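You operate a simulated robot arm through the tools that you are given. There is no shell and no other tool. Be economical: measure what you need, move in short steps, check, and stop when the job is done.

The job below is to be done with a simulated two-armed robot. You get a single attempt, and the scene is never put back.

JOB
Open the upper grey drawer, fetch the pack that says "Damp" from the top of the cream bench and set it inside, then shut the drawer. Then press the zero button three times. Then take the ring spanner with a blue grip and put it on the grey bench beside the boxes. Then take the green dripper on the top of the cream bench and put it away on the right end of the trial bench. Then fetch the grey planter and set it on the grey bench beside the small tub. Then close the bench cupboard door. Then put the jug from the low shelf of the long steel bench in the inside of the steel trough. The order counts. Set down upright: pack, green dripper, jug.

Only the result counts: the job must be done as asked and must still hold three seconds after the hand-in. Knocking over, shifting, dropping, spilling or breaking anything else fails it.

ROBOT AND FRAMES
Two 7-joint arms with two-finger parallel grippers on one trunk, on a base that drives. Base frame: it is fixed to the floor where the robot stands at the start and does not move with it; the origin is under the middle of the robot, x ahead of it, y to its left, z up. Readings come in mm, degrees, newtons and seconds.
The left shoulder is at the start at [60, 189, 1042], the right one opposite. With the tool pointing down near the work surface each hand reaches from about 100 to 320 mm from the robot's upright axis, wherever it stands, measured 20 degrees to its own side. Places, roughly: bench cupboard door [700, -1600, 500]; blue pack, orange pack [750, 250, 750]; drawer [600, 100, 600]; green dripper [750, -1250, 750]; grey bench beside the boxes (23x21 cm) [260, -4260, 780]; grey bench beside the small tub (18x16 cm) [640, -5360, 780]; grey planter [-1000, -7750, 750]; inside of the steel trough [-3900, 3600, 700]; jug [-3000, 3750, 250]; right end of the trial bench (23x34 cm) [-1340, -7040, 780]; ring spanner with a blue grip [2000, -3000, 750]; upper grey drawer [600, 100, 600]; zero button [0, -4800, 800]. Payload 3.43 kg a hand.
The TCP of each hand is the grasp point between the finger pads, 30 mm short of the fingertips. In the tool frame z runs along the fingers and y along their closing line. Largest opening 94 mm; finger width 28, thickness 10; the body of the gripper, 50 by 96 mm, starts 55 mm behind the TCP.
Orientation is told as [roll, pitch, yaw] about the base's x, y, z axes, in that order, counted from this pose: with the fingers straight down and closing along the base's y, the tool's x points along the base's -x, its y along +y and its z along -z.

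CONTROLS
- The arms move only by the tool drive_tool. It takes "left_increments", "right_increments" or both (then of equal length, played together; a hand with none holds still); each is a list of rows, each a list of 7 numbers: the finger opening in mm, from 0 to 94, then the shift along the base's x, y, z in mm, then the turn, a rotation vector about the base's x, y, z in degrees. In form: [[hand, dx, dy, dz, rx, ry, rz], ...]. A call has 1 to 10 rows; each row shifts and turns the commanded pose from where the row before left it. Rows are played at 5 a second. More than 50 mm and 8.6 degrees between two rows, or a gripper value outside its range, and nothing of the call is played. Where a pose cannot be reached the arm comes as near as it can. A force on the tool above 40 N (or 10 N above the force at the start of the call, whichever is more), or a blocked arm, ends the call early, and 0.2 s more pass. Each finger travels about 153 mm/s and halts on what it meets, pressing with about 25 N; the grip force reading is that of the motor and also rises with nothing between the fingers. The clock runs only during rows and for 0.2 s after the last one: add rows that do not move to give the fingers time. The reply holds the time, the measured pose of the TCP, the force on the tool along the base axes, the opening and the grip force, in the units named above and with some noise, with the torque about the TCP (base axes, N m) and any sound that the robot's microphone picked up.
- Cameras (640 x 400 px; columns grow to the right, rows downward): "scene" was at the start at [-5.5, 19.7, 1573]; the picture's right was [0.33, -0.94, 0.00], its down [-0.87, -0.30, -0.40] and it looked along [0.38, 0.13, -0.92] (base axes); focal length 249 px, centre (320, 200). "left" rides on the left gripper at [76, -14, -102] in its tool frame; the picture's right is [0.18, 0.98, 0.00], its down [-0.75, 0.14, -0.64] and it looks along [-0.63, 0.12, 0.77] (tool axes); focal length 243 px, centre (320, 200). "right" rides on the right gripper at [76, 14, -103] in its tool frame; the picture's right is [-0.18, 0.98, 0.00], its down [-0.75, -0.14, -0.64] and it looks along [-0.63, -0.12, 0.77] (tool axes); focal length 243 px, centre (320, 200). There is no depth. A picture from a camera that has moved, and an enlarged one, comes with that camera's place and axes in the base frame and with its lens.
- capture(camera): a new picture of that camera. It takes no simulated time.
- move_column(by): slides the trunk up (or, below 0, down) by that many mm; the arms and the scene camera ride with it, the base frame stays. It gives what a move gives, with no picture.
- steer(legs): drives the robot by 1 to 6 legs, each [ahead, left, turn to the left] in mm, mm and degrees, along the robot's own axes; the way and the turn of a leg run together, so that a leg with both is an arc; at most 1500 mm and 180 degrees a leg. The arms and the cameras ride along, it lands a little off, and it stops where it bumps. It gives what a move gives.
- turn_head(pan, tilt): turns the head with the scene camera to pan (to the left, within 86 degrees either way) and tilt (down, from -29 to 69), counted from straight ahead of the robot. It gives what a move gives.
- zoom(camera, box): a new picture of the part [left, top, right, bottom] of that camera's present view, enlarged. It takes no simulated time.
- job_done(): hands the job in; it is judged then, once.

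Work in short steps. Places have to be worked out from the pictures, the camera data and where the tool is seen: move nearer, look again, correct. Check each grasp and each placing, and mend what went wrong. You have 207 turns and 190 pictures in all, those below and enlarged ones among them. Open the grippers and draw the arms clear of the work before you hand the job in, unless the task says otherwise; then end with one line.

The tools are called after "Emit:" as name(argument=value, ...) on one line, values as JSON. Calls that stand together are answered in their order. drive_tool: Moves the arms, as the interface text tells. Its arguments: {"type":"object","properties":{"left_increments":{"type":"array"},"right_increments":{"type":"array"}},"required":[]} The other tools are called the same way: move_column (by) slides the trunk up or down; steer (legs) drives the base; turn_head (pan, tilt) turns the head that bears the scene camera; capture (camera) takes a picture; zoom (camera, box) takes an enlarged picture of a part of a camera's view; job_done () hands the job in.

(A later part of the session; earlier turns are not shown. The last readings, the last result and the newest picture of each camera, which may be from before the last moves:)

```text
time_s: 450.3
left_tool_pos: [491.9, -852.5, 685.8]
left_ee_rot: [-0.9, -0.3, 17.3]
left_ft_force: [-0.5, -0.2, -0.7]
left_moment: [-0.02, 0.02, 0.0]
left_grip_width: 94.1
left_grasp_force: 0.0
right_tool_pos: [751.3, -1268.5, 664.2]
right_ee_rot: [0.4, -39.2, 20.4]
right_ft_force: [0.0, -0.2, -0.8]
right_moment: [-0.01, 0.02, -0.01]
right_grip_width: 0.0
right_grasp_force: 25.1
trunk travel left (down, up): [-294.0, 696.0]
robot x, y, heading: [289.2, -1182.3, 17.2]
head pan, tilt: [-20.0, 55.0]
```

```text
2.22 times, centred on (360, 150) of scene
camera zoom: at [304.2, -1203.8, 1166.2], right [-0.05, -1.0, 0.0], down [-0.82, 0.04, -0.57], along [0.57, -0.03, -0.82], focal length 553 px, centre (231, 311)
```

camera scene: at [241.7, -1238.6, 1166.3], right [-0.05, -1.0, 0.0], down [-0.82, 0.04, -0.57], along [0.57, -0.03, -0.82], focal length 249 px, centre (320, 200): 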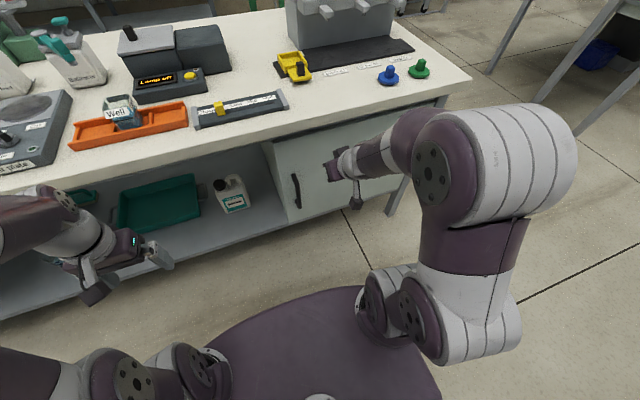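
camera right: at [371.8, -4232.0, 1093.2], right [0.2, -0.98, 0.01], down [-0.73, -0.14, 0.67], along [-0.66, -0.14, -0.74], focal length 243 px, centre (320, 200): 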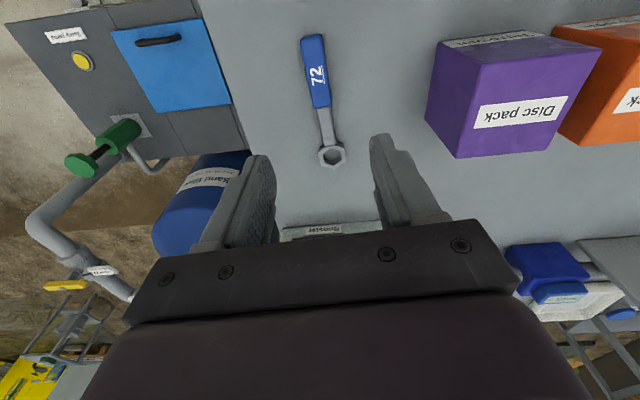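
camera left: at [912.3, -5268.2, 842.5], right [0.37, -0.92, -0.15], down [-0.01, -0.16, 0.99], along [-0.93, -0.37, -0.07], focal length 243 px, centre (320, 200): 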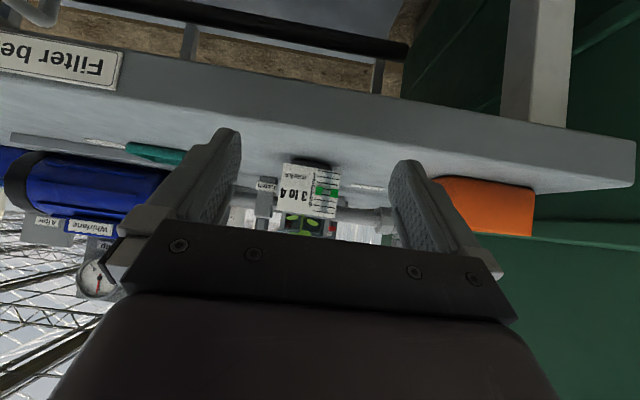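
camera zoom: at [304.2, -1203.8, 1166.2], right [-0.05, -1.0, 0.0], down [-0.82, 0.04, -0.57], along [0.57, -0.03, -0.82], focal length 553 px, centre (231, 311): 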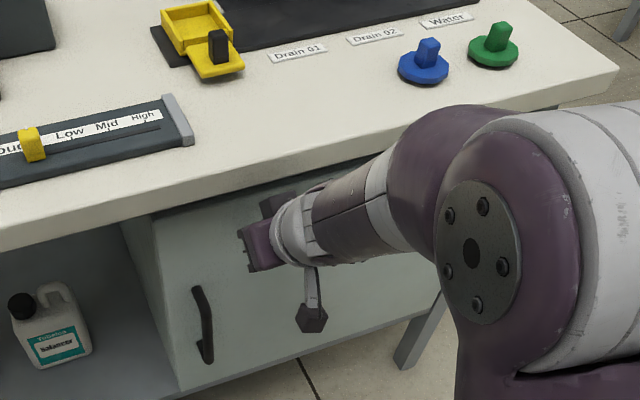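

No stop force yet; I push on in 20 mm steps.

Emit:
steer(legs=[[20, 0, 0]])

Emit:
capture(camera="right")

```text
time_s: 451.2
left_tool_pos: [510.0, -846.8, 686.6]
left_ee_rot: [-1.0, -0.3, 17.2]
left_ft_force: [-0.7, -0.7, 0.3]
left_moment: [-0.02, 0.0, 0.02]
left_grip_width: 94.0
left_grasp_force: 0.1
right_tool_pos: [767.4, -1264.1, 663.0]
right_ee_rot: [0.3, -39.0, 20.3]
right_ft_force: [0.0, -0.7, 0.2]
right_moment: [0.0, -0.01, 0.0]
right_grip_width: 0.2
right_grasp_force: 25.2
trunk travel left (down, up): [-294.0, 696.0]
robot x, y, heading: [307.4, -1173.4, 17.2]
head pan, tilt: [-20.0, 55.0]
stopped in leg 1: the force on the tool passed its limit at 127 N (the readings are from after the stop); the commanded pose is now the measured one
```

```text
53 pictures are left
camera right: at [645.9, -1293.3, 696.3], right [-0.21, 0.97, 0.12], down [0.22, -0.07, 0.97], along [0.95, 0.23, -0.2], focal length 243 px, centre (320, 200)
```

right: 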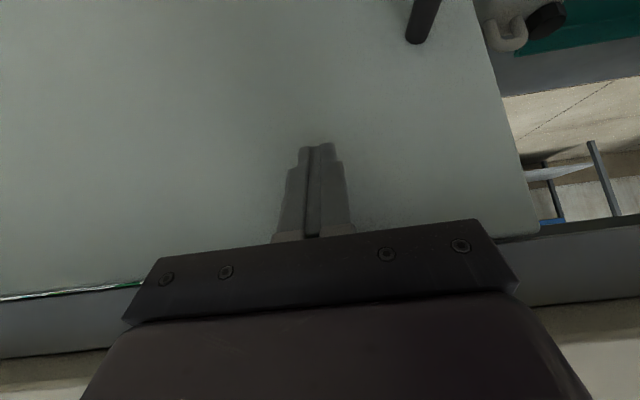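

A 127 N stop: the door should be against its stop. I back off 300 mm and verify.

Emit:
steer(legs=[[-350, 0, 0]])

Emit:
turn_head(pan=-25, tilt=40)

Emit:
capture(camera="scene")

```text
time_s: 453.5
left_tool_pos: [173.6, -950.5, 685.7]
left_ee_rot: [-1.0, -0.3, 17.0]
left_ft_force: [-0.2, 0.4, -0.9]
left_moment: [0.02, 0.04, 0.01]
left_grip_width: 93.9
left_grasp_force: 0.1
right_tool_pos: [430.3, -1368.8, 664.0]
right_ee_rot: [0.2, -38.9, 20.1]
right_ft_force: [0.3, 0.5, 0.7]
right_moment: [-0.03, 0.03, 0.0]
right_grip_width: 0.2
right_grasp_force: 25.3
trunk travel left (down, up): [-294.0, 696.0]
robot x, y, heading: [-30.4, -1280.9, 16.7]
head pan, tilt: [-20.0, 55.0]
```

```text
time_s: 454.2
left_tool_pos: [174.4, -950.3, 685.7]
left_ee_rot: [-1.0, -0.4, 16.9]
left_ft_force: [-0.7, 0.2, 0.4]
left_moment: [-0.03, 0.02, -0.03]
left_grip_width: 93.8
left_grasp_force: 0.1
right_tool_pos: [430.1, -1370.0, 664.5]
right_ee_rot: [0.3, -39.0, 20.1]
right_ft_force: [0.5, 0.3, 0.0]
right_moment: [-0.01, -0.01, -0.02]
right_grip_width: 0.1
right_grasp_force: 25.0
trunk travel left (down, up): [-294.0, 696.0]
robot x, y, heading: [-29.3, -1280.1, 17.1]
head pan, tilt: [-25.0, 40.0]
```

```text
52 pictures are left
camera scene: at [-3.5, -1309.9, 1186.9], right [-0.14, -0.99, 0.0], down [-0.64, 0.09, -0.77], along [0.76, -0.11, -0.64], focal length 249 px, centre (320, 200)
```

scene: 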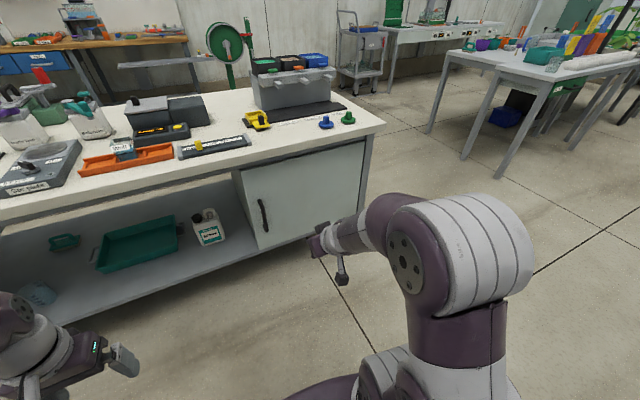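

Emit:
zoom(camera="scene", box=[220, 120, 400, 260])

```text
2.86 times, centred on (310, 190) of scene
camera zoom: at [-3.5, -1309.9, 1186.9], right [-0.14, -0.99, 0.0], down [-0.64, 0.09, -0.77], along [0.76, -0.11, -0.64], focal length 711 px, centre (349, 229)
```

zoom: 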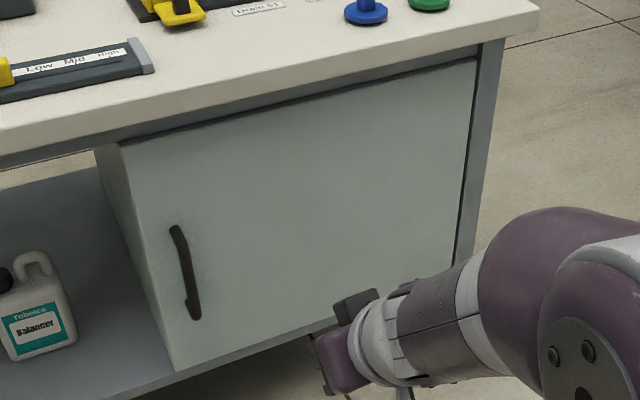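

The door is closed flush. Now the jug: I straighten and retract the right arm, raise the column, turn toward (−3000, 3750) and look.

Emit:
drive_tool(right_increments=[[0, 0, 0, 15, -2.5, 8.15, 0], [30, -15, -5, 15, -2.5, 8.15, 0], [60, -25, -8, 15, -2.5, 8.15, 0], [60, -30, -9, 10, -2.5, 8.15, 0], [60, -30, -9, 5, -1.3, 4.3, 0]])

Emit:
move_column(by=320)

Emit:
steer(legs=[[-150, 0, 0], [0, 0, 103]])

Emit:
turn_head(pan=0, tilt=12)

Emit:
capture(camera="scene")

```text
time_s: 455.4
left_tool_pos: [174.2, -949.3, 686.4]
left_ee_rot: [-1.0, -0.3, 17.0]
left_ft_force: [0.7, -0.5, -0.2]
left_moment: [-0.02, 0.04, 0.04]
left_grip_width: 93.8
left_grasp_force: 0.0
right_tool_pos: [330.9, -1397.2, 724.2]
right_ee_rot: [2.9, -3.2, 19.4]
right_ft_force: [0.0, 0.2, 0.1]
right_moment: [0.01, 0.0, -0.02]
right_grip_width: 60.0
right_grasp_force: 0.1
right hand out of reach, approached as far as the arm can: row 1
trunk travel left (down, up): [-294.0, 696.0]
robot x, y, heading: [-29.5, -1278.8, 17.0]
head pan, tilt: [-25.0, 40.0]
```

```text
time_s: 458.6
left_tool_pos: [173.6, -951.2, 1006.3]
left_ee_rot: [-1.0, -0.3, 17.0]
left_ft_force: [-0.3, 0.5, -0.1]
left_moment: [0.01, -0.01, -0.02]
left_grip_width: 94.0
left_grasp_force: 0.0
right_tool_pos: [332.3, -1396.8, 1043.8]
right_ee_rot: [3.0, -3.3, 19.5]
right_ft_force: [-0.2, -0.2, -0.2]
right_moment: [-0.02, -0.01, 0.01]
right_grip_width: 60.1
right_grasp_force: 0.1
trunk travel left (down, up): [-614.0, 376.0]
robot x, y, heading: [-30.4, -1282.1, 17.1]
head pan, tilt: [-25.0, 40.0]
```

```text
time_s: 464.3
left_tool_pos: [-542.8, -1201.9, 1005.5]
left_ee_rot: [-1.0, -0.3, 120.2]
left_ft_force: [0.4, -0.5, -0.1]
left_moment: [0.02, -0.01, 0.02]
left_grip_width: 94.2
left_grasp_force: 0.0
right_tool_pos: [-144.8, -946.7, 1043.1]
right_ee_rot: [3.0, -3.2, 122.7]
right_ft_force: [-0.5, 0.0, 0.0]
right_moment: [-0.01, 0.0, 0.01]
right_grip_width: 59.9
right_grasp_force: 0.0
trunk travel left (down, up): [-614.0, 376.0]
robot x, y, heading: [-177.2, -1322.8, 120.3]
head pan, tilt: [-25.0, 40.0]
```

```text
time_s: 465.2
left_tool_pos: [-543.7, -1202.1, 1006.4]
left_ee_rot: [-1.0, -0.3, 120.2]
left_ft_force: [0.7, -0.5, 0.8]
left_moment: [0.03, -0.04, -0.03]
left_grip_width: 94.0
left_grasp_force: 0.0
right_tool_pos: [-143.2, -946.9, 1041.7]
right_ee_rot: [3.0, -3.3, 122.6]
right_ft_force: [0.0, -0.4, -0.2]
right_moment: [0.0, 0.01, 0.04]
right_grip_width: 59.8
right_grasp_force: 0.0
trunk travel left (down, up): [-614.0, 376.0]
robot x, y, heading: [-179.0, -1327.5, 120.1]
head pan, tilt: [0.0, 12.0]
```

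```text
50 pictures are left
camera scene: at [-192.5, -1296.0, 1551.3], right [0.87, 0.5, 0.0], down [0.1, -0.18, -0.98], along [-0.49, 0.85, -0.21], focal length 249 px, centre (320, 200)
```

scene: 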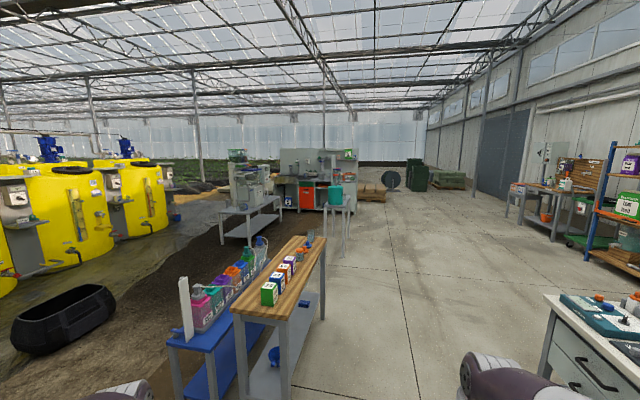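

I enlarge the equipment straight ahead.

Emit:
zoom(camera="scene", box=[190, 130, 430, 260])

```text
2.67 times, centred on (310, 195) of scene
camera zoom: at [-192.5, -1296.0, 1551.3], right [0.87, 0.5, 0.0], down [0.1, -0.18, -0.98], along [-0.49, 0.85, -0.21], focal length 663 px, centre (347, 213)
```

zoom: 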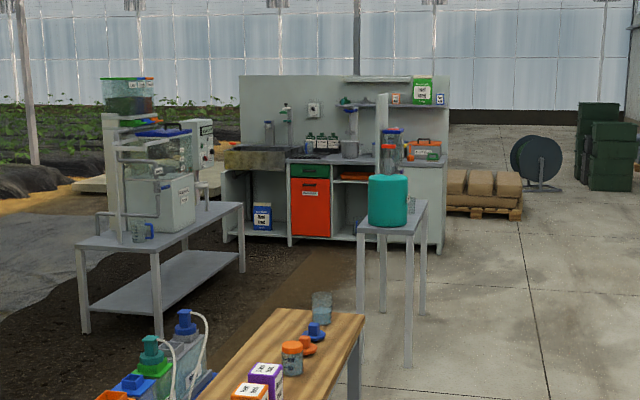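

The long steel bench is at the back: trough left, low shelf right of the orange door. I take a route on the clear floor right of the wooden and small tables.

Emit:
steer(legs=[[0, 0, -12], [943, -216, 0], [943, -216, 0], [932, 118, 0], [932, 118, 0], [900, 39, 0]])

Emit:
turn_head(pan=50, tilt=25)

Emit:
capture(camera="scene")

```text
time_s: 488.9
left_tool_pos: [-1790.3, 3307.6, 1005.1]
left_ee_rot: [-1.0, -0.2, 108.5]
left_ft_force: [0.4, 0.7, 0.4]
left_moment: [0.02, 0.05, -0.02]
left_grip_width: 94.0
left_grasp_force: 0.0
right_tool_pos: [-1349.1, 3477.3, 1043.1]
right_ee_rot: [3.1, -3.3, 111.0]
right_ft_force: [-0.2, -0.1, 0.1]
right_moment: [-0.01, 0.01, 0.0]
right_grip_width: 60.2
right_grasp_force: 0.1
trunk travel left (down, up): [-614.0, 376.0]
robot x, y, heading: [-1454.9, 3111.9, 108.3]
head pan, tilt: [0.0, 12.0]
```

```text
time_s: 490.1
left_tool_pos: [-1790.8, 3308.2, 1005.3]
left_ee_rot: [-0.9, -0.2, 108.5]
left_ft_force: [0.9, 0.3, -0.4]
left_moment: [-0.01, 0.03, -0.05]
left_grip_width: 93.8
left_grasp_force: 0.0
right_tool_pos: [-1348.2, 3476.6, 1043.5]
right_ee_rot: [3.0, -3.4, 110.8]
right_ft_force: [0.4, -0.2, 1.0]
right_moment: [0.04, 0.03, 0.03]
right_grip_width: 60.0
right_grasp_force: 0.0
trunk travel left (down, up): [-614.0, 376.0]
robot x, y, heading: [-1456.7, 3112.6, 108.5]
head pan, tilt: [50.0, 25.0]
```

```text
48 pictures are left
camera scene: at [-1523.0, 3090.8, 1530.3], right [0.37, 0.93, 0.0], down [0.39, -0.16, -0.91], along [-0.84, 0.33, -0.42], focal length 249 px, centre (320, 200)
```

scene: 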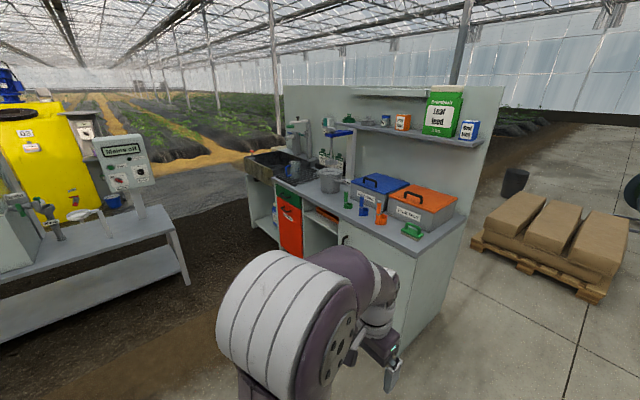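

I enlarge the bench.

Emit:
zoom(camera="scene", box=[230, 130, 410, 270])

```text
2.86 times, centred on (320, 200) of scene
camera zoom: at [-1523.0, 3090.8, 1530.3], right [0.37, 0.93, 0.0], down [0.39, -0.16, -0.91], along [-0.84, 0.33, -0.42], focal length 711 px, centre (320, 200)
```

zoom: 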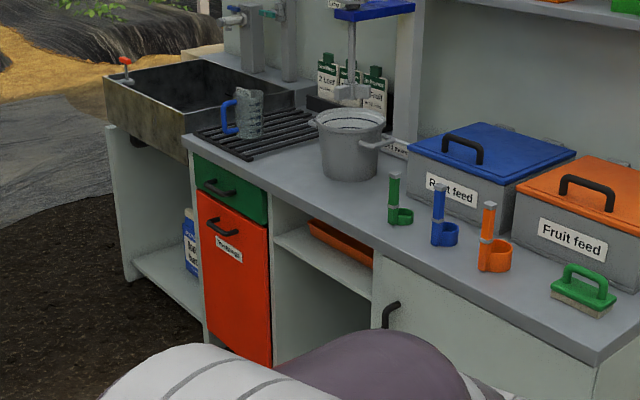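

The open bay right of the orange door should hold the jug on its low shelf. I drive left to stand in front of it, lower the column and look.

Emit:
steer(legs=[[59, 1227, 1.5]])

Emit:
move_column(by=-400)

Emit:
turn_head(pan=0, tilt=30)

Emit:
capture(camera="scene")

```text
time_s: 496.4
left_tool_pos: [-2998.8, 2936.7, 1005.6]
left_ee_rot: [-1.1, -0.4, 110.5]
left_ft_force: [0.8, 0.6, 0.7]
left_moment: [-0.02, 0.02, 0.01]
left_grip_width: 93.8
left_grasp_force: 0.1
right_tool_pos: [-2561.7, 3121.0, 1042.8]
right_ee_rot: [3.0, -3.3, 112.9]
right_ft_force: [0.7, -1.2, 0.1]
right_moment: [0.02, -0.01, 0.04]
right_grip_width: 60.1
right_grasp_force: 0.0
trunk travel left (down, up): [-614.0, 376.0]
robot x, y, heading: [-2658.5, 2757.3, 110.5]
head pan, tilt: [50.0, 25.0]
```

```text
time_s: 500.2
left_tool_pos: [-2997.7, 2936.8, 605.9]
left_ee_rot: [-1.0, -0.3, 110.5]
left_ft_force: [0.9, -0.1, -1.3]
left_moment: [0.02, 0.01, 0.02]
left_grip_width: 93.9
left_grasp_force: 0.1
right_tool_pos: [-2562.5, 3121.1, 642.7]
right_ee_rot: [2.9, -3.2, 113.0]
right_ft_force: [0.1, -0.3, -0.3]
right_moment: [-0.01, 0.05, 0.0]
right_grip_width: 60.0
right_grasp_force: 0.0
trunk travel left (down, up): [-214.0, 776.0]
robot x, y, heading: [-2653.2, 2753.1, 110.6]
head pan, tilt: [50.0, 25.0]
```

```text
time_s: 501.4
left_tool_pos: [-2997.7, 2936.4, 605.8]
left_ee_rot: [-1.1, -0.3, 110.4]
left_ft_force: [-0.6, -0.2, -0.1]
left_moment: [-0.02, 0.0, -0.02]
left_grip_width: 93.9
left_grasp_force: 0.0
right_tool_pos: [-2560.6, 3121.2, 643.3]
right_ee_rot: [3.1, -3.2, 113.0]
right_ft_force: [0.5, 0.4, 0.0]
right_moment: [0.03, -0.01, -0.01]
right_grip_width: 59.7
right_grasp_force: 0.1
trunk travel left (down, up): [-214.0, 776.0]
robot x, y, heading: [-2655.8, 2751.0, 110.3]
head pan, tilt: [0.0, 30.0]
```

```text
46 pictures are left
camera scene: at [-2667.1, 2783.0, 1122.3], right [0.94, 0.35, 0.0], down [0.17, -0.47, -0.87], along [-0.3, 0.81, -0.5], focal length 249 px, centre (320, 200)
```

scene: 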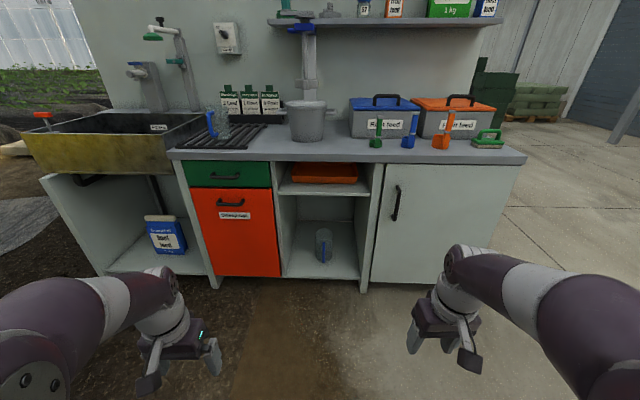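

The jug stands at the bottom of the open bay. I enlarge it and the trough.

Emit:
zoom(camera="scene", box=[270, 150, 400, 300])

Emit:
zoom(camera="scene", box=[10, 70, 290, 220])

```text
2.67 times, centred on (335, 225) of scene
camera zoom: at [-2667.1, 2783.0, 1122.3], right [0.94, 0.35, 0.0], down [0.17, -0.47, -0.87], along [-0.3, 0.81, -0.5], focal length 663 px, centre (280, 133)
```

zoom: 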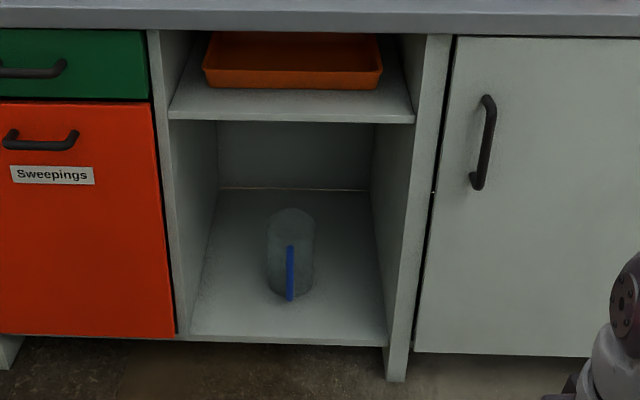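

```text
2.29 times, centred on (150, 145) of scene
camera zoom: at [-2667.1, 2783.0, 1122.3], right [0.94, 0.35, 0.0], down [0.17, -0.47, -0.87], along [-0.3, 0.81, -0.5], focal length 568 px, centre (709, 326)
```

zoom: 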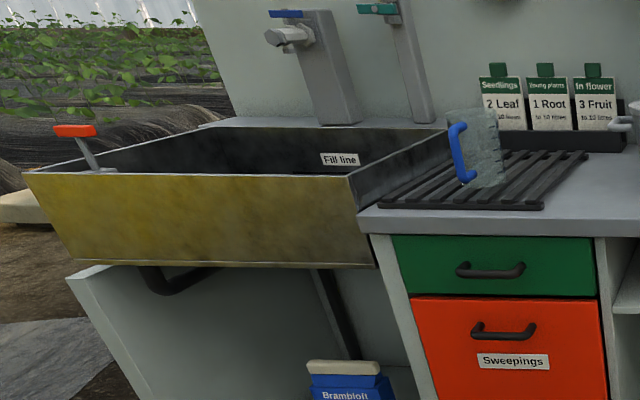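

The jug (≈Ø90, ~170 tall, shelf z≈170) has a vertical blue handle bar facing me at z≈200–325. I'll grip that bar with the left hand tilted ~68° forward; I tilt and extend it here.

Emit:
drive_tool(left_increments=[[80, -6.2, 16.9, 0, 7.97, 2.95, 0], [60, -6.2, 16.9, 0, 7.97, 2.95, 0], [60, -6.2, 16.9, 0, 7.97, 2.95, 0], [60, -6.2, 16.9, 0, 7.97, 2.95, 0], [60, -6.2, 16.9, 0, 7.97, 2.95, 0], [60, -6.2, 16.9, 0, 7.97, 2.95, 0], [60, -6.2, 16.9, 0, 7.97, 2.95, 0], [60, -6.2, 16.9, 0, 7.97, 2.95, 0], [60, 0, 0, 0, 0, 0, 0]])

Emit:
steer(legs=[[0, -245, 0], [230, 0, 0]])

Emit:
move_column(by=-214)

Emit:
turn_head(pan=15, tilt=35)

Emit:
capture(camera="scene")

```text
time_s: 503.4
left_tool_pos: [-3047.6, 3071.0, 606.1]
left_ee_rot: [-1.3, -68.3, 110.8]
left_ft_force: [0.0, 0.1, 0.7]
left_moment: [-0.01, -0.02, 0.02]
left_grip_width: 59.9
left_grasp_force: 0.1
right_tool_pos: [-2561.4, 3121.6, 642.6]
right_ee_rot: [2.9, -3.3, 113.0]
right_ft_force: [-0.5, -0.5, 0.1]
right_moment: [0.0, 0.02, 0.01]
right_grip_width: 60.3
right_grasp_force: 0.2
trunk travel left (down, up): [-214.0, 776.0]
robot x, y, heading: [-2654.7, 2753.6, 110.4]
head pan, tilt: [0.0, 30.0]
```

```text
time_s: 506.6
left_tool_pos: [-2895.5, 3373.6, 606.3]
left_ee_rot: [-1.5, -68.3, 110.7]
left_ft_force: [-0.8, 0.8, -0.6]
left_moment: [-0.02, -0.05, -0.02]
left_grip_width: 59.9
left_grasp_force: 0.0
right_tool_pos: [-2406.9, 3421.9, 642.6]
right_ee_rot: [3.0, -3.3, 112.9]
right_ft_force: [-0.3, 0.3, 0.3]
right_moment: [0.02, 0.02, 0.0]
right_grip_width: 60.1
right_grasp_force: 0.1
trunk travel left (down, up): [-214.0, 776.0]
robot x, y, heading: [-2501.3, 3055.3, 110.2]
head pan, tilt: [0.0, 30.0]
```

```text
time_s: 508.8
left_tool_pos: [-2894.9, 3372.8, 392.3]
left_ee_rot: [-1.5, -68.3, 110.6]
left_ft_force: [-0.1, -0.2, 0.2]
left_moment: [0.02, 0.0, 0.02]
left_grip_width: 59.8
left_grasp_force: 0.0
right_tool_pos: [-2407.1, 3422.8, 429.1]
right_ee_rot: [3.0, -3.3, 112.8]
right_ft_force: [-0.5, -0.5, -0.6]
right_moment: [-0.03, 0.0, 0.0]
right_grip_width: 59.9
right_grasp_force: 0.1
trunk travel left (down, up): [0.0, 990.0]
robot x, y, heading: [-2504.0, 3059.1, 110.6]
head pan, tilt: [0.0, 30.0]
```

```text
time_s: 509.6
left_tool_pos: [-2894.3, 3372.6, 392.5]
left_ee_rot: [-1.5, -68.3, 110.7]
left_ft_force: [0.2, 0.2, 0.5]
left_moment: [-0.01, -0.02, -0.04]
left_grip_width: 59.9
left_grasp_force: 0.0
right_tool_pos: [-2408.5, 3420.9, 428.9]
right_ee_rot: [3.0, -3.3, 112.9]
right_ft_force: [-0.4, 0.4, -0.2]
right_moment: [0.01, 0.0, 0.0]
right_grip_width: 59.7
right_grasp_force: 0.1
trunk travel left (down, up): [0.0, 990.0]
robot x, y, heading: [-2503.4, 3054.5, 110.3]
head pan, tilt: [15.0, 35.0]
```

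```text
43 pictures are left
camera scene: at [-2533.6, 3070.7, 900.5], right [0.82, 0.58, 0.0], down [0.33, -0.47, -0.82], along [-0.47, 0.67, -0.57], focal length 249 px, centre (320, 200)
```

scene: 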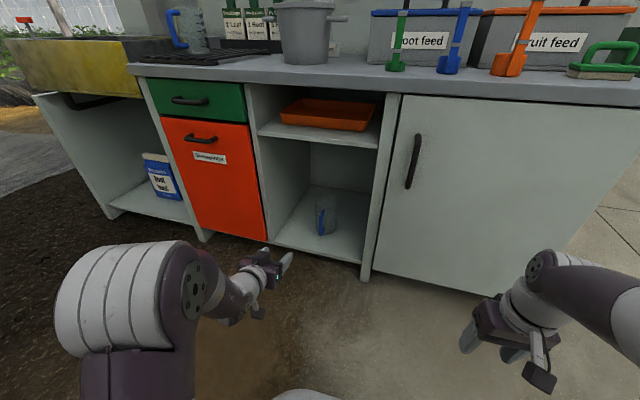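

I enlarge the jug and also use the left camera.

Emit:
zoom(camera="scene", box=[265, 170, 365, 270])

Emit:
capture(camera="left")

```text
4.00 times, centred on (315, 220) of scene
camera zoom: at [-2533.6, 3070.7, 900.5], right [0.82, 0.58, 0.0], down [0.33, -0.47, -0.82], along [-0.47, 0.67, -0.57], focal length 995 px, centre (340, 120)
```

zoom: 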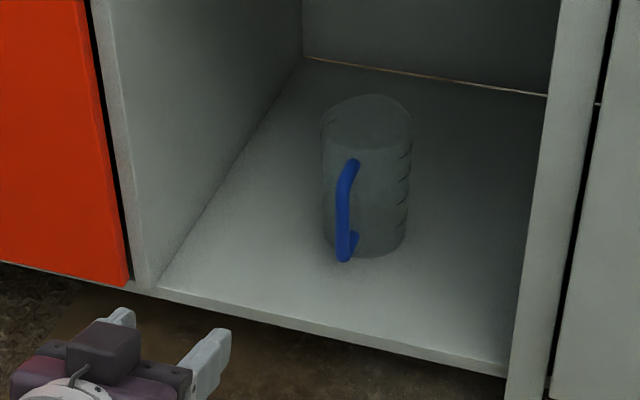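

```text
41 pictures are left
camera left: at [-2839.7, 3261.6, 360.3], right [-0.9, -0.39, -0.18], down [-0.04, -0.35, 0.94], along [-0.43, 0.85, 0.3], focal length 243 px, centre (320, 200)
```

left: 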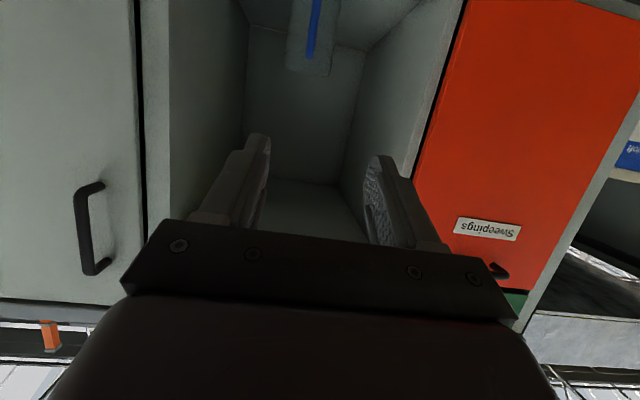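

Handle bar triangulated at (−2995, 3728), z 153–285; shelf z≈140. I lower the left arm 160 mm here in the open and check reach.

Emit:
drive_tool(left_increments=[[60, 0, 0, -32, 0, 0, 0], [60, 0, 0, -32, 0, 0, 0], [60, 0, 0, -32, 0, 0, 0], [60, 0, 0, -32, 0, 0, 0], [60, 0, 0, -32, 0, 0, 0], [60, 0, 0, 0, 0, 0, 0]])

Emit:
capture(camera="left")

```text
time_s: 511.0
left_tool_pos: [-2911.2, 3388.5, 244.1]
left_ee_rot: [-1.8, -67.9, 111.1]
left_ft_force: [-0.4, 0.5, -0.5]
left_moment: [-0.04, -0.01, 0.0]
left_grip_width: 60.0
left_grasp_force: 0.0
left hand out of reach, approached as far as the arm can: row 3, 4, 5
right_tool_pos: [-2407.3, 3421.5, 430.5]
right_ee_rot: [3.0, -3.2, 112.8]
right_ft_force: [-0.6, -0.4, -0.1]
right_moment: [0.02, -0.03, 0.03]
right_grip_width: 60.0
right_grasp_force: 0.1
trunk travel left (down, up): [0.0, 990.0]
robot x, y, heading: [-2501.7, 3057.6, 110.1]
head pan, tilt: [15.0, 35.0]
```

```text
40 pictures are left
camera left: at [-2856.4, 3277.1, 212.8], right [-0.9, -0.39, -0.18], down [-0.04, -0.34, 0.94], along [-0.43, 0.85, 0.3], focal length 243 px, centre (320, 200)
```

left: 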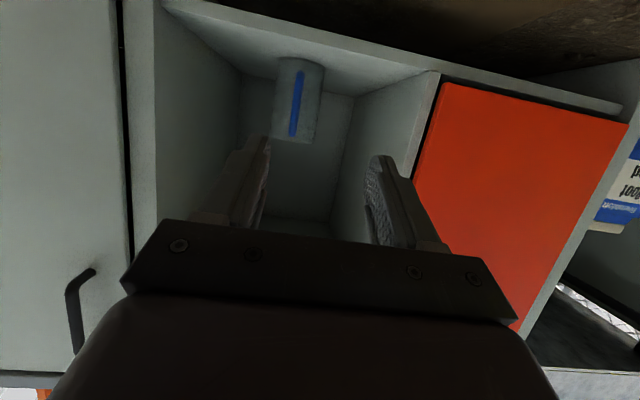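

The bar is 40 mm to the hand's right. I drive ahead 220 and 40 right, then look.

Emit:
steer(legs=[[0, -40, 0], [215, 0, 0]])

Emit:
capture(camera="left")

Emit:
capture(camera="scene")

```text
time_s: 513.2
left_tool_pos: [-2947.4, 3609.1, 244.0]
left_ee_rot: [-1.8, -67.9, 110.8]
left_ft_force: [0.0, 0.7, 1.0]
left_moment: [0.0, 0.01, -0.03]
left_grip_width: 59.7
left_grasp_force: 0.0
right_tool_pos: [-2445.1, 3639.9, 428.8]
right_ee_rot: [3.1, -3.3, 112.7]
right_ft_force: [-0.1, -0.8, 0.6]
right_moment: [-0.01, 0.0, 0.04]
right_grip_width: 60.2
right_grasp_force: 0.1
trunk travel left (down, up): [0.0, 990.0]
robot x, y, heading: [-2538.0, 3271.8, 110.0]
head pan, tilt: [15.0, 35.0]
```

```text
39 pictures are left
camera left: at [-2892.7, 3496.7, 213.0], right [-0.9, -0.39, -0.18], down [-0.04, -0.34, 0.94], along [-0.42, 0.86, 0.3], focal length 243 px, centre (320, 200)
```

left: 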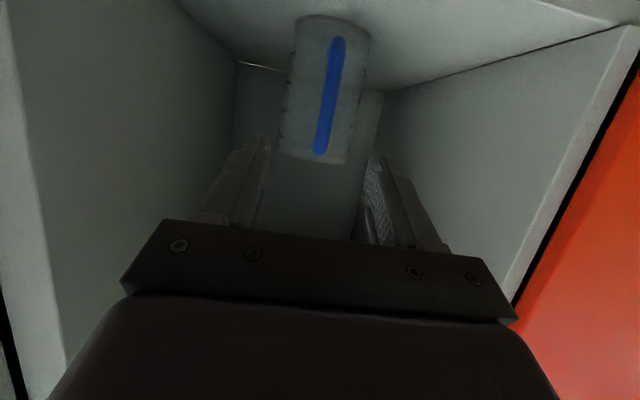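

```text
38 pictures are left
camera scene: at [-2570.7, 3289.1, 900.5], right [0.82, 0.57, 0.0], down [0.33, -0.47, -0.82], along [-0.47, 0.67, -0.57], focal length 249 px, centre (320, 200)
```

scene: 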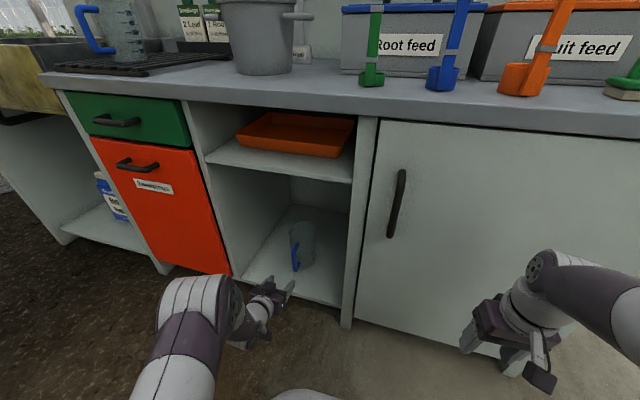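

Bar confirmed at (−2994, 3728), z 142–238, straight ahead 128 mm. I advance the arm about 100 mm, sinking 30 mm, and look.

Emit:
drive_tool(left_increments=[[60, -8.9, 23.4, -8, 0, 0, 0], [60, -8.9, 23.4, -8, 0, 0, 0], [60, -8.9, 23.4, -8, 0, 0, 0], [60, -8.9, 23.4, -8, 0, 0, 0], [60, 0, 0, 0, 0, 0, 0]])

Emit:
capture(camera="left")

```text
time_s: 514.4
left_tool_pos: [-2984.1, 3700.9, 209.7]
left_ee_rot: [-1.8, -67.9, 110.8]
left_ft_force: [-0.2, -0.6, 0.7]
left_moment: [0.0, 0.0, 0.0]
left_grip_width: 60.1
left_grasp_force: 0.2
right_tool_pos: [-2444.1, 3640.6, 429.0]
right_ee_rot: [3.0, -3.2, 112.6]
right_ft_force: [0.0, 0.9, 0.1]
right_moment: [-0.01, 0.02, 0.02]
right_grip_width: 59.7
right_grasp_force: 0.0
trunk travel left (down, up): [0.0, 990.0]
robot x, y, heading: [-2539.2, 3274.4, 110.0]
head pan, tilt: [15.0, 35.0]
```

```text
37 pictures are left
camera left: at [-2929.9, 3588.5, 179.1], right [-0.9, -0.39, -0.18], down [-0.04, -0.34, 0.94], along [-0.43, 0.86, 0.29], focal length 243 px, centre (320, 200)
```

left: 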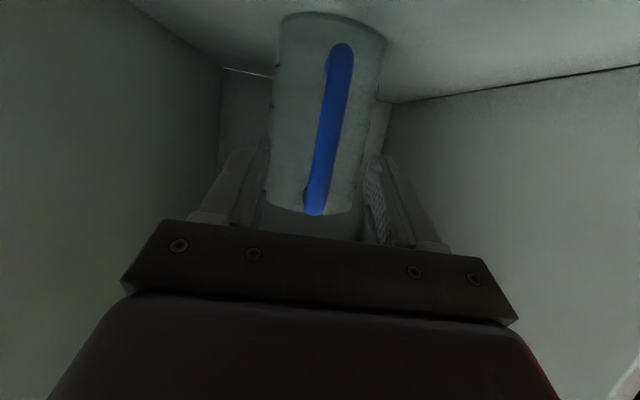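

The bar is centred between the fingers, ~29 mm ahead of the TCP. I advance 10 mm and close slowly.

Emit:
drive_tool(left_increments=[[60, -3.6, 9.4, 0, 0, 0, 0], [45, 0, 0, 0, 0, 0, 0], [30, 0, 0, 0, 0, 0, 0], [18, 0, 0, 0, 0, 0, 0], [5, 0, 0, 0, 0, 0, 0], [0, 0, 0, 0, 0, 0, 0], [0, 0, 0, 0, 0, 0, 0]])

Emit:
capture(camera="left")

```text
time_s: 516.0
left_tool_pos: [-2988.1, 3709.7, 211.3]
left_ee_rot: [-1.8, -67.9, 110.9]
left_ft_force: [-0.1, 0.0, -0.6]
left_moment: [0.01, -0.01, -0.02]
left_grip_width: 15.0
left_grasp_force: 25.3
right_tool_pos: [-2444.2, 3638.7, 428.9]
right_ee_rot: [3.0, -3.3, 112.6]
right_ft_force: [0.7, -0.7, 0.3]
right_moment: [0.0, 0.01, -0.03]
right_grip_width: 59.8
right_grasp_force: 0.1
trunk travel left (down, up): [0.0, 990.0]
robot x, y, heading: [-2540.6, 3273.3, 110.2]
head pan, tilt: [15.0, 35.0]
```

```text
36 pictures are left
camera left: at [-2932.9, 3598.9, 180.2], right [-0.9, -0.39, -0.18], down [-0.04, -0.34, 0.94], along [-0.42, 0.86, 0.3], focal length 243 px, centre (320, 200)
```

left: 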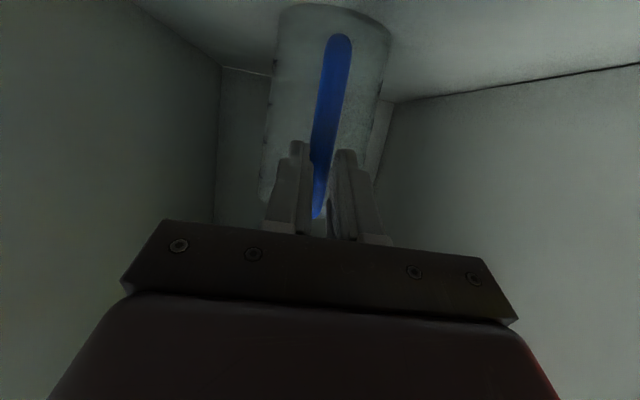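

Gripped on the bar (15 mm). I lift 12 mm and check it stays upright.

Emit:
drive_tool(left_increments=[[0, 0, 0, 4, 0, 0, 0], [0, 0, 0, 4, 0, 0, 0], [0, 0, 0, 4, 0, 0, 0], [0, 0, 0, 0, 0, 0, 0], [0, 0, 0, 0, 0, 0, 0]])

Emit:
capture(camera="left")

Emit:
zoom(camera="scene", box=[230, 190, 370, 310])

```text
time_s: 517.2
left_tool_pos: [-2986.2, 3711.4, 222.9]
left_ee_rot: [-1.7, -67.8, 110.8]
left_ft_force: [-0.6, 0.1, -1.4]
left_moment: [-0.17, -0.03, 0.0]
left_grip_width: 15.1
left_grasp_force: 25.3
right_tool_pos: [-2443.5, 3639.7, 429.0]
right_ee_rot: [3.0, -3.3, 112.5]
right_ft_force: [0.2, 0.4, 0.3]
right_moment: [-0.01, -0.01, -0.01]
right_grip_width: 60.1
right_grasp_force: 0.0
trunk travel left (down, up): [0.0, 990.0]
robot x, y, heading: [-2542.6, 3273.6, 110.2]
head pan, tilt: [15.0, 35.0]
```

```text
35 pictures are left
camera left: at [-2932.3, 3600.1, 192.4], right [-0.9, -0.39, -0.18], down [-0.04, -0.34, 0.94], along [-0.43, 0.86, 0.29], focal length 243 px, centre (320, 200)
```

left: 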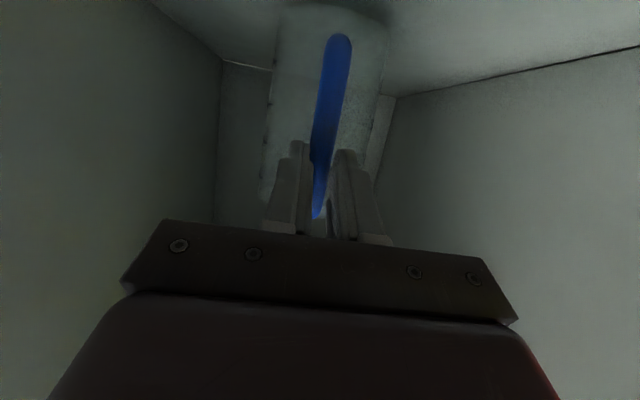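

```text
3.33 times, centred on (300, 250) of scene
camera zoom: at [-2570.8, 3289.3, 900.5], right [0.82, 0.57, 0.0], down [0.33, -0.47, -0.82], along [-0.47, 0.67, -0.57], focal length 829 px, centre (387, 33)
```

zoom: 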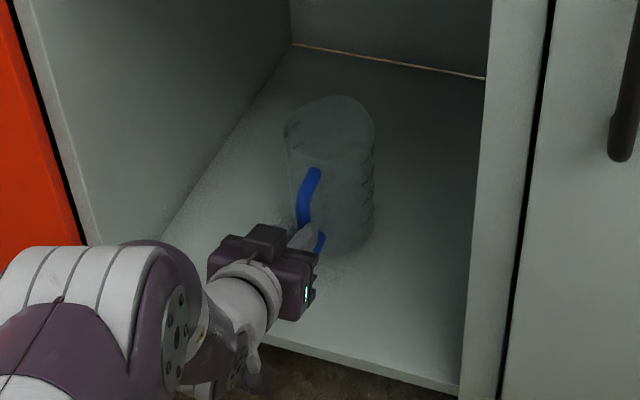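

The jug hangs upright and light. For the deep trough I need a more vertical grip, so I bring the jug to the shelf's front edge, set it there and regrip. I back the base 112 mm and look.

Emit:
steer(legs=[[-112, 0, 0]])

Emit:
zoom(camera="scene", box=[230, 150, 370, 270])

```text
time_s: 518.4
left_tool_pos: [-2948.4, 3608.6, 224.1]
left_ee_rot: [-1.8, -67.8, 110.7]
left_ft_force: [-0.5, 0.4, -1.6]
left_moment: [-0.13, -0.04, 0.01]
left_grip_width: 15.0
left_grasp_force: 25.1
right_tool_pos: [-2405.3, 3536.0, 428.4]
right_ee_rot: [3.1, -3.3, 112.5]
right_ft_force: [-0.9, -0.6, 1.1]
right_moment: [-0.01, 0.0, -0.03]
right_grip_width: 59.6
right_grasp_force: 0.0
trunk travel left (down, up): [0.0, 990.0]
robot x, y, heading: [-2496.5, 3168.8, 110.0]
head pan, tilt: [15.0, 35.0]
```

```text
3.33 times, centred on (300, 210) of scene
camera zoom: at [-2532.9, 3185.4, 900.5], right [0.82, 0.57, 0.0], down [0.33, -0.47, -0.82], along [-0.47, 0.67, -0.57], focal length 829 px, centre (387, 167)
```

zoom: 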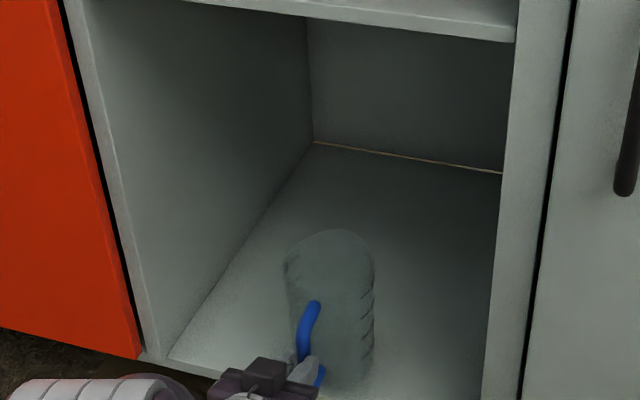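

The jug's front would come right to the edge; I go 22 mm forward again and set it down.

Emit:
steer(legs=[[24, 0, 0]])

Emit:
drive_tool(left_increments=[[0, 0, 0, -4, 0, 0, 0], [0, 0, 0, -4, 0, 0, 0], [0, 0, 0, -3, 0, 0, 0], [0, 0, 0, -2, 0, 0, 0], [0, 0, 0, -2, 0, 0, 0], [0, 0, 0, 0, 0, 0, 0]])

Emit:
zoom(camera="scene", box=[230, 170, 370, 290])

```text
time_s: 519.2
left_tool_pos: [-2957.5, 3632.0, 223.4]
left_ee_rot: [-1.9, -68.0, 110.7]
left_ft_force: [0.6, 0.3, -1.1]
left_moment: [-0.16, -0.04, -0.02]
left_grip_width: 15.0
left_grasp_force: 25.6
right_tool_pos: [-2415.4, 3558.1, 429.1]
right_ee_rot: [3.0, -3.3, 112.4]
right_ft_force: [-0.3, 0.8, 0.5]
right_moment: [0.03, 0.01, 0.02]
right_grip_width: 60.1
right_grasp_force: 0.2
trunk travel left (down, up): [0.0, 990.0]
robot x, y, heading: [-2508.1, 3189.2, 109.9]
head pan, tilt: [15.0, 35.0]
```

```text
time_s: 520.6
left_tool_pos: [-2956.9, 3631.9, 210.9]
left_ee_rot: [-1.7, -68.1, 110.6]
left_ft_force: [0.1, -0.6, 8.3]
left_moment: [0.53, 0.19, -0.02]
left_grip_width: 15.1
left_grasp_force: 25.1
right_tool_pos: [-2414.5, 3558.6, 430.2]
right_ee_rot: [3.1, -3.4, 112.4]
right_ft_force: [0.0, -1.2, 0.5]
right_moment: [0.01, 0.02, 0.04]
right_grip_width: 59.8
right_grasp_force: 0.1
trunk travel left (down, up): [0.0, 990.0]
robot x, y, heading: [-2510.2, 3193.6, 110.1]
head pan, tilt: [15.0, 35.0]
```

```text
3.33 times, centred on (300, 230) of scene
camera zoom: at [-2540.5, 3207.3, 900.7], right [0.82, 0.57, 0.0], down [0.33, -0.47, -0.82], along [-0.47, 0.67, -0.57], focal length 829 px, centre (387, 100)
```

zoom: 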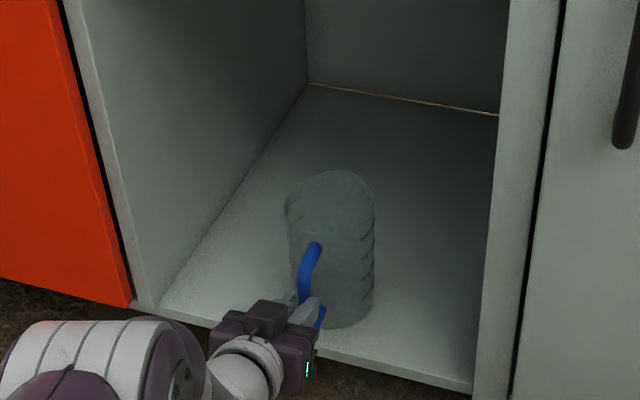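

The jug stands on the shelf, ~20 mm inside the edge. I open the fingers, back off 170 mm, then turn the hand nearly vertical.

Emit:
drive_tool(left_increments=[[0, 0, 0, 1, 0, 0, 0], [30, 0, 0, 0, 0, 0, 0], [56, 0, 0, 0, 0, 0, 0], [56, 0, 0, 0, 0, 0, 0]])

Emit:
steer(legs=[[-170, 0, 0]])

Emit:
drive_tool(left_increments=[[56, 6, -16, 15, -7.97, -2.95, 0], [56, 11.5, -31, 15, -7.97, -2.95, 0], [56, 11.5, -31, 15, -7.97, -2.95, 0], [56, 11.5, -31, 15, -7.97, -2.95, 0], [56, 11.5, -31, 15, -7.97, -2.95, 0], [56, 11.5, -31, 15, -7.97, -2.95, 0], [56, 5, -14, 10, -7, -2.6, 0], [56, 0, 0, 0, 0, 0, 0]])

Emit:
capture(camera="left")

```text
time_s: 521.6
left_tool_pos: [-2956.4, 3631.2, 209.9]
left_ee_rot: [-1.8, -67.9, 110.7]
left_ft_force: [-0.4, -0.3, 0.6]
left_moment: [-0.01, 0.01, -0.01]
left_grip_width: 56.1
left_grasp_force: 0.0
right_tool_pos: [-2414.2, 3557.1, 429.1]
right_ee_rot: [3.0, -3.3, 112.5]
right_ft_force: [0.1, 0.8, 0.4]
right_moment: [0.0, 0.03, 0.02]
right_grip_width: 59.9
right_grasp_force: 0.1
trunk travel left (down, up): [0.0, 990.0]
robot x, y, heading: [-2509.2, 3190.9, 109.9]
head pan, tilt: [15.0, 35.0]
```

```text
time_s: 523.0
left_tool_pos: [-2899.2, 3471.3, 209.8]
left_ee_rot: [-1.8, -67.8, 110.7]
left_ft_force: [-0.1, -0.6, -0.8]
left_moment: [0.02, -0.01, -0.02]
left_grip_width: 56.1
left_grasp_force: 0.0
right_tool_pos: [-2357.6, 3400.5, 428.0]
right_ee_rot: [3.0, -3.3, 112.5]
right_ft_force: [-0.3, -0.1, -0.3]
right_moment: [0.0, 0.02, 0.01]
right_grip_width: 60.2
right_grasp_force: 0.1
trunk travel left (down, up): [0.0, 990.0]
robot x, y, heading: [-2454.2, 3031.3, 110.1]
head pan, tilt: [15.0, 35.0]
```

```text
time_s: 524.8
left_tool_pos: [-2828.5, 3286.7, 309.1]
left_ee_rot: [-1.5, -9.3, 110.5]
left_ft_force: [0.3, -0.5, 0.0]
left_moment: [-0.03, -0.01, 0.01]
left_grip_width: 56.0
left_grasp_force: 0.1
right_tool_pos: [-2355.7, 3398.2, 428.6]
right_ee_rot: [3.0, -3.3, 112.5]
right_ft_force: [0.3, -0.3, -0.7]
right_moment: [-0.05, 0.0, 0.02]
right_grip_width: 60.2
right_grasp_force: 0.1
trunk travel left (down, up): [0.0, 990.0]
robot x, y, heading: [-2451.0, 3033.6, 109.9]
head pan, tilt: [15.0, 35.0]
```

```text
31 pictures are left
camera left: at [-2785.3, 3205.2, 399.6], right [-0.86, -0.51, -0.05], down [-0.37, 0.54, 0.75], along [-0.35, 0.67, -0.66], focal length 243 px, centre (320, 200)
```

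left: 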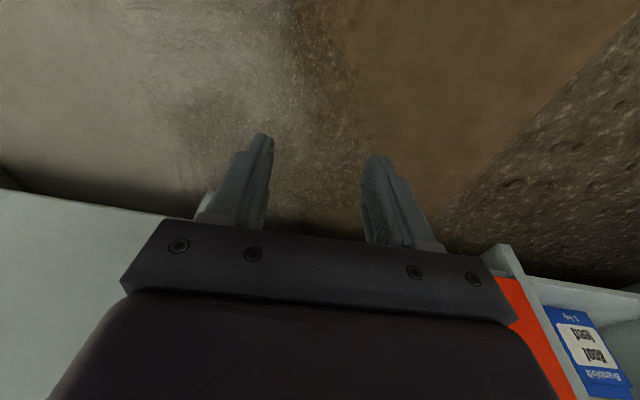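

Hand nearly vertical and in line with the bar (386 mm ahead). I lower the arm to bar height in the open and check.

Emit:
drive_tool(left_increments=[[56, 0, 0, -30, 0, 0, 0], [56, 0, 0, -30, 0, 0, 0], [56, 0, 0, -28, 0, 0, 0], [56, 0, 0, 0, 0, 0, 0]])

```text
time_s: 525.8
left_tool_pos: [-2829.0, 3289.0, 221.6]
left_ee_rot: [-1.4, -9.5, 110.4]
left_ft_force: [-0.4, 0.2, -0.6]
left_moment: [-0.02, -0.01, -0.01]
left_grip_width: 56.4
left_grasp_force: 0.1
right_tool_pos: [-2355.6, 3399.8, 428.8]
right_ee_rot: [3.0, -3.2, 112.5]
right_ft_force: [-0.4, 0.2, 1.0]
right_moment: [-0.02, 0.02, 0.01]
right_grip_width: 60.0
right_grasp_force: 0.1
trunk travel left (down, up): [0.0, 990.0]
robot x, y, heading: [-2451.1, 3035.5, 109.7]
head pan, tilt: [15.0, 35.0]
```

Reachable. I drive ahead 300 mm, then look before the last approach by arm.

Emit:
steer(legs=[[300, 0, 0.4]])

Emit:
capture(camera="left")

```text
time_s: 527.9
left_tool_pos: [-2931.3, 3566.9, 221.6]
left_ee_rot: [-1.5, -9.4, 110.6]
left_ft_force: [0.3, -0.2, 0.1]
left_moment: [0.01, -0.01, -0.01]
left_grip_width: 55.7
left_grasp_force: 0.1
right_tool_pos: [-2460.4, 3681.0, 428.2]
right_ee_rot: [3.0, -3.3, 112.7]
right_ft_force: [0.7, 0.2, 0.8]
right_moment: [-0.01, 0.02, 0.03]
right_grip_width: 60.1
right_grasp_force: 0.0
trunk travel left (down, up): [0.0, 990.0]
robot x, y, heading: [-2553.2, 3311.7, 110.3]
head pan, tilt: [15.0, 35.0]
```

```text
30 pictures are left
camera left: at [-2888.3, 3485.2, 312.1], right [-0.86, -0.51, -0.06], down [-0.37, 0.54, 0.75], along [-0.36, 0.67, -0.66], focal length 243 px, centre (320, 200)
```

left: 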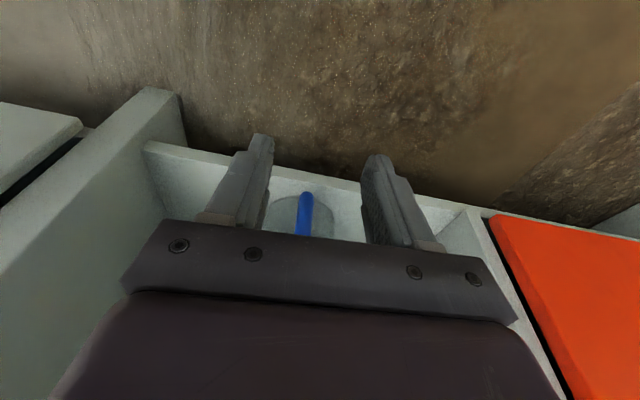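

The bar is 90 mm straight ahead. I extend the arm 90 mm so the fingers straddle it.

Emit:
drive_tool(left_increments=[[56, -10.4, 28.1, 0, 0, 0, 0], [56, -10.4, 28.1, 0, 0, 0, 0], [56, -9.7, 26.2, 0, 0, 0, 0], [56, 0, 0, 0, 0, 0, 0]])

Emit:
capture(camera="left")

```text
time_s: 528.9
left_tool_pos: [-2963.0, 3649.7, 221.4]
left_ee_rot: [-1.5, -9.4, 110.6]
left_ft_force: [0.3, 0.8, 1.0]
left_moment: [0.02, -0.02, -0.03]
left_grip_width: 56.1
left_grasp_force: 0.1
right_tool_pos: [-2459.5, 3681.2, 428.9]
right_ee_rot: [3.0, -3.3, 112.6]
right_ft_force: [-0.4, -0.5, -0.7]
right_moment: [-0.01, -0.01, -0.01]
right_grip_width: 59.9
right_grasp_force: 0.2
trunk travel left (down, up): [0.0, 990.0]
robot x, y, heading: [-2554.7, 3312.7, 110.1]
head pan, tilt: [15.0, 35.0]
```

```text
29 pictures are left
camera left: at [-2919.7, 3568.1, 310.9], right [-0.86, -0.51, -0.06], down [-0.37, 0.54, 0.75], along [-0.36, 0.67, -0.66], focal length 243 px, centre (320, 200)
```

left: 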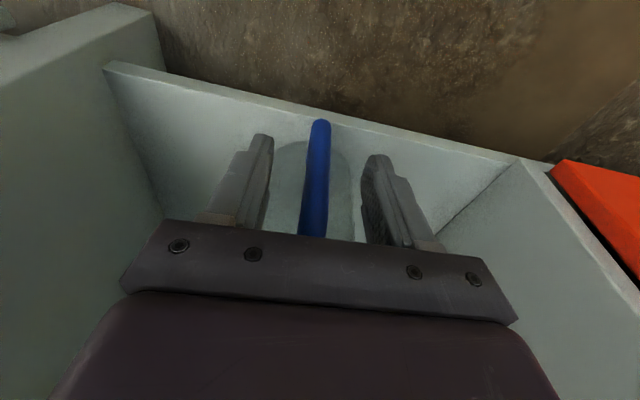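

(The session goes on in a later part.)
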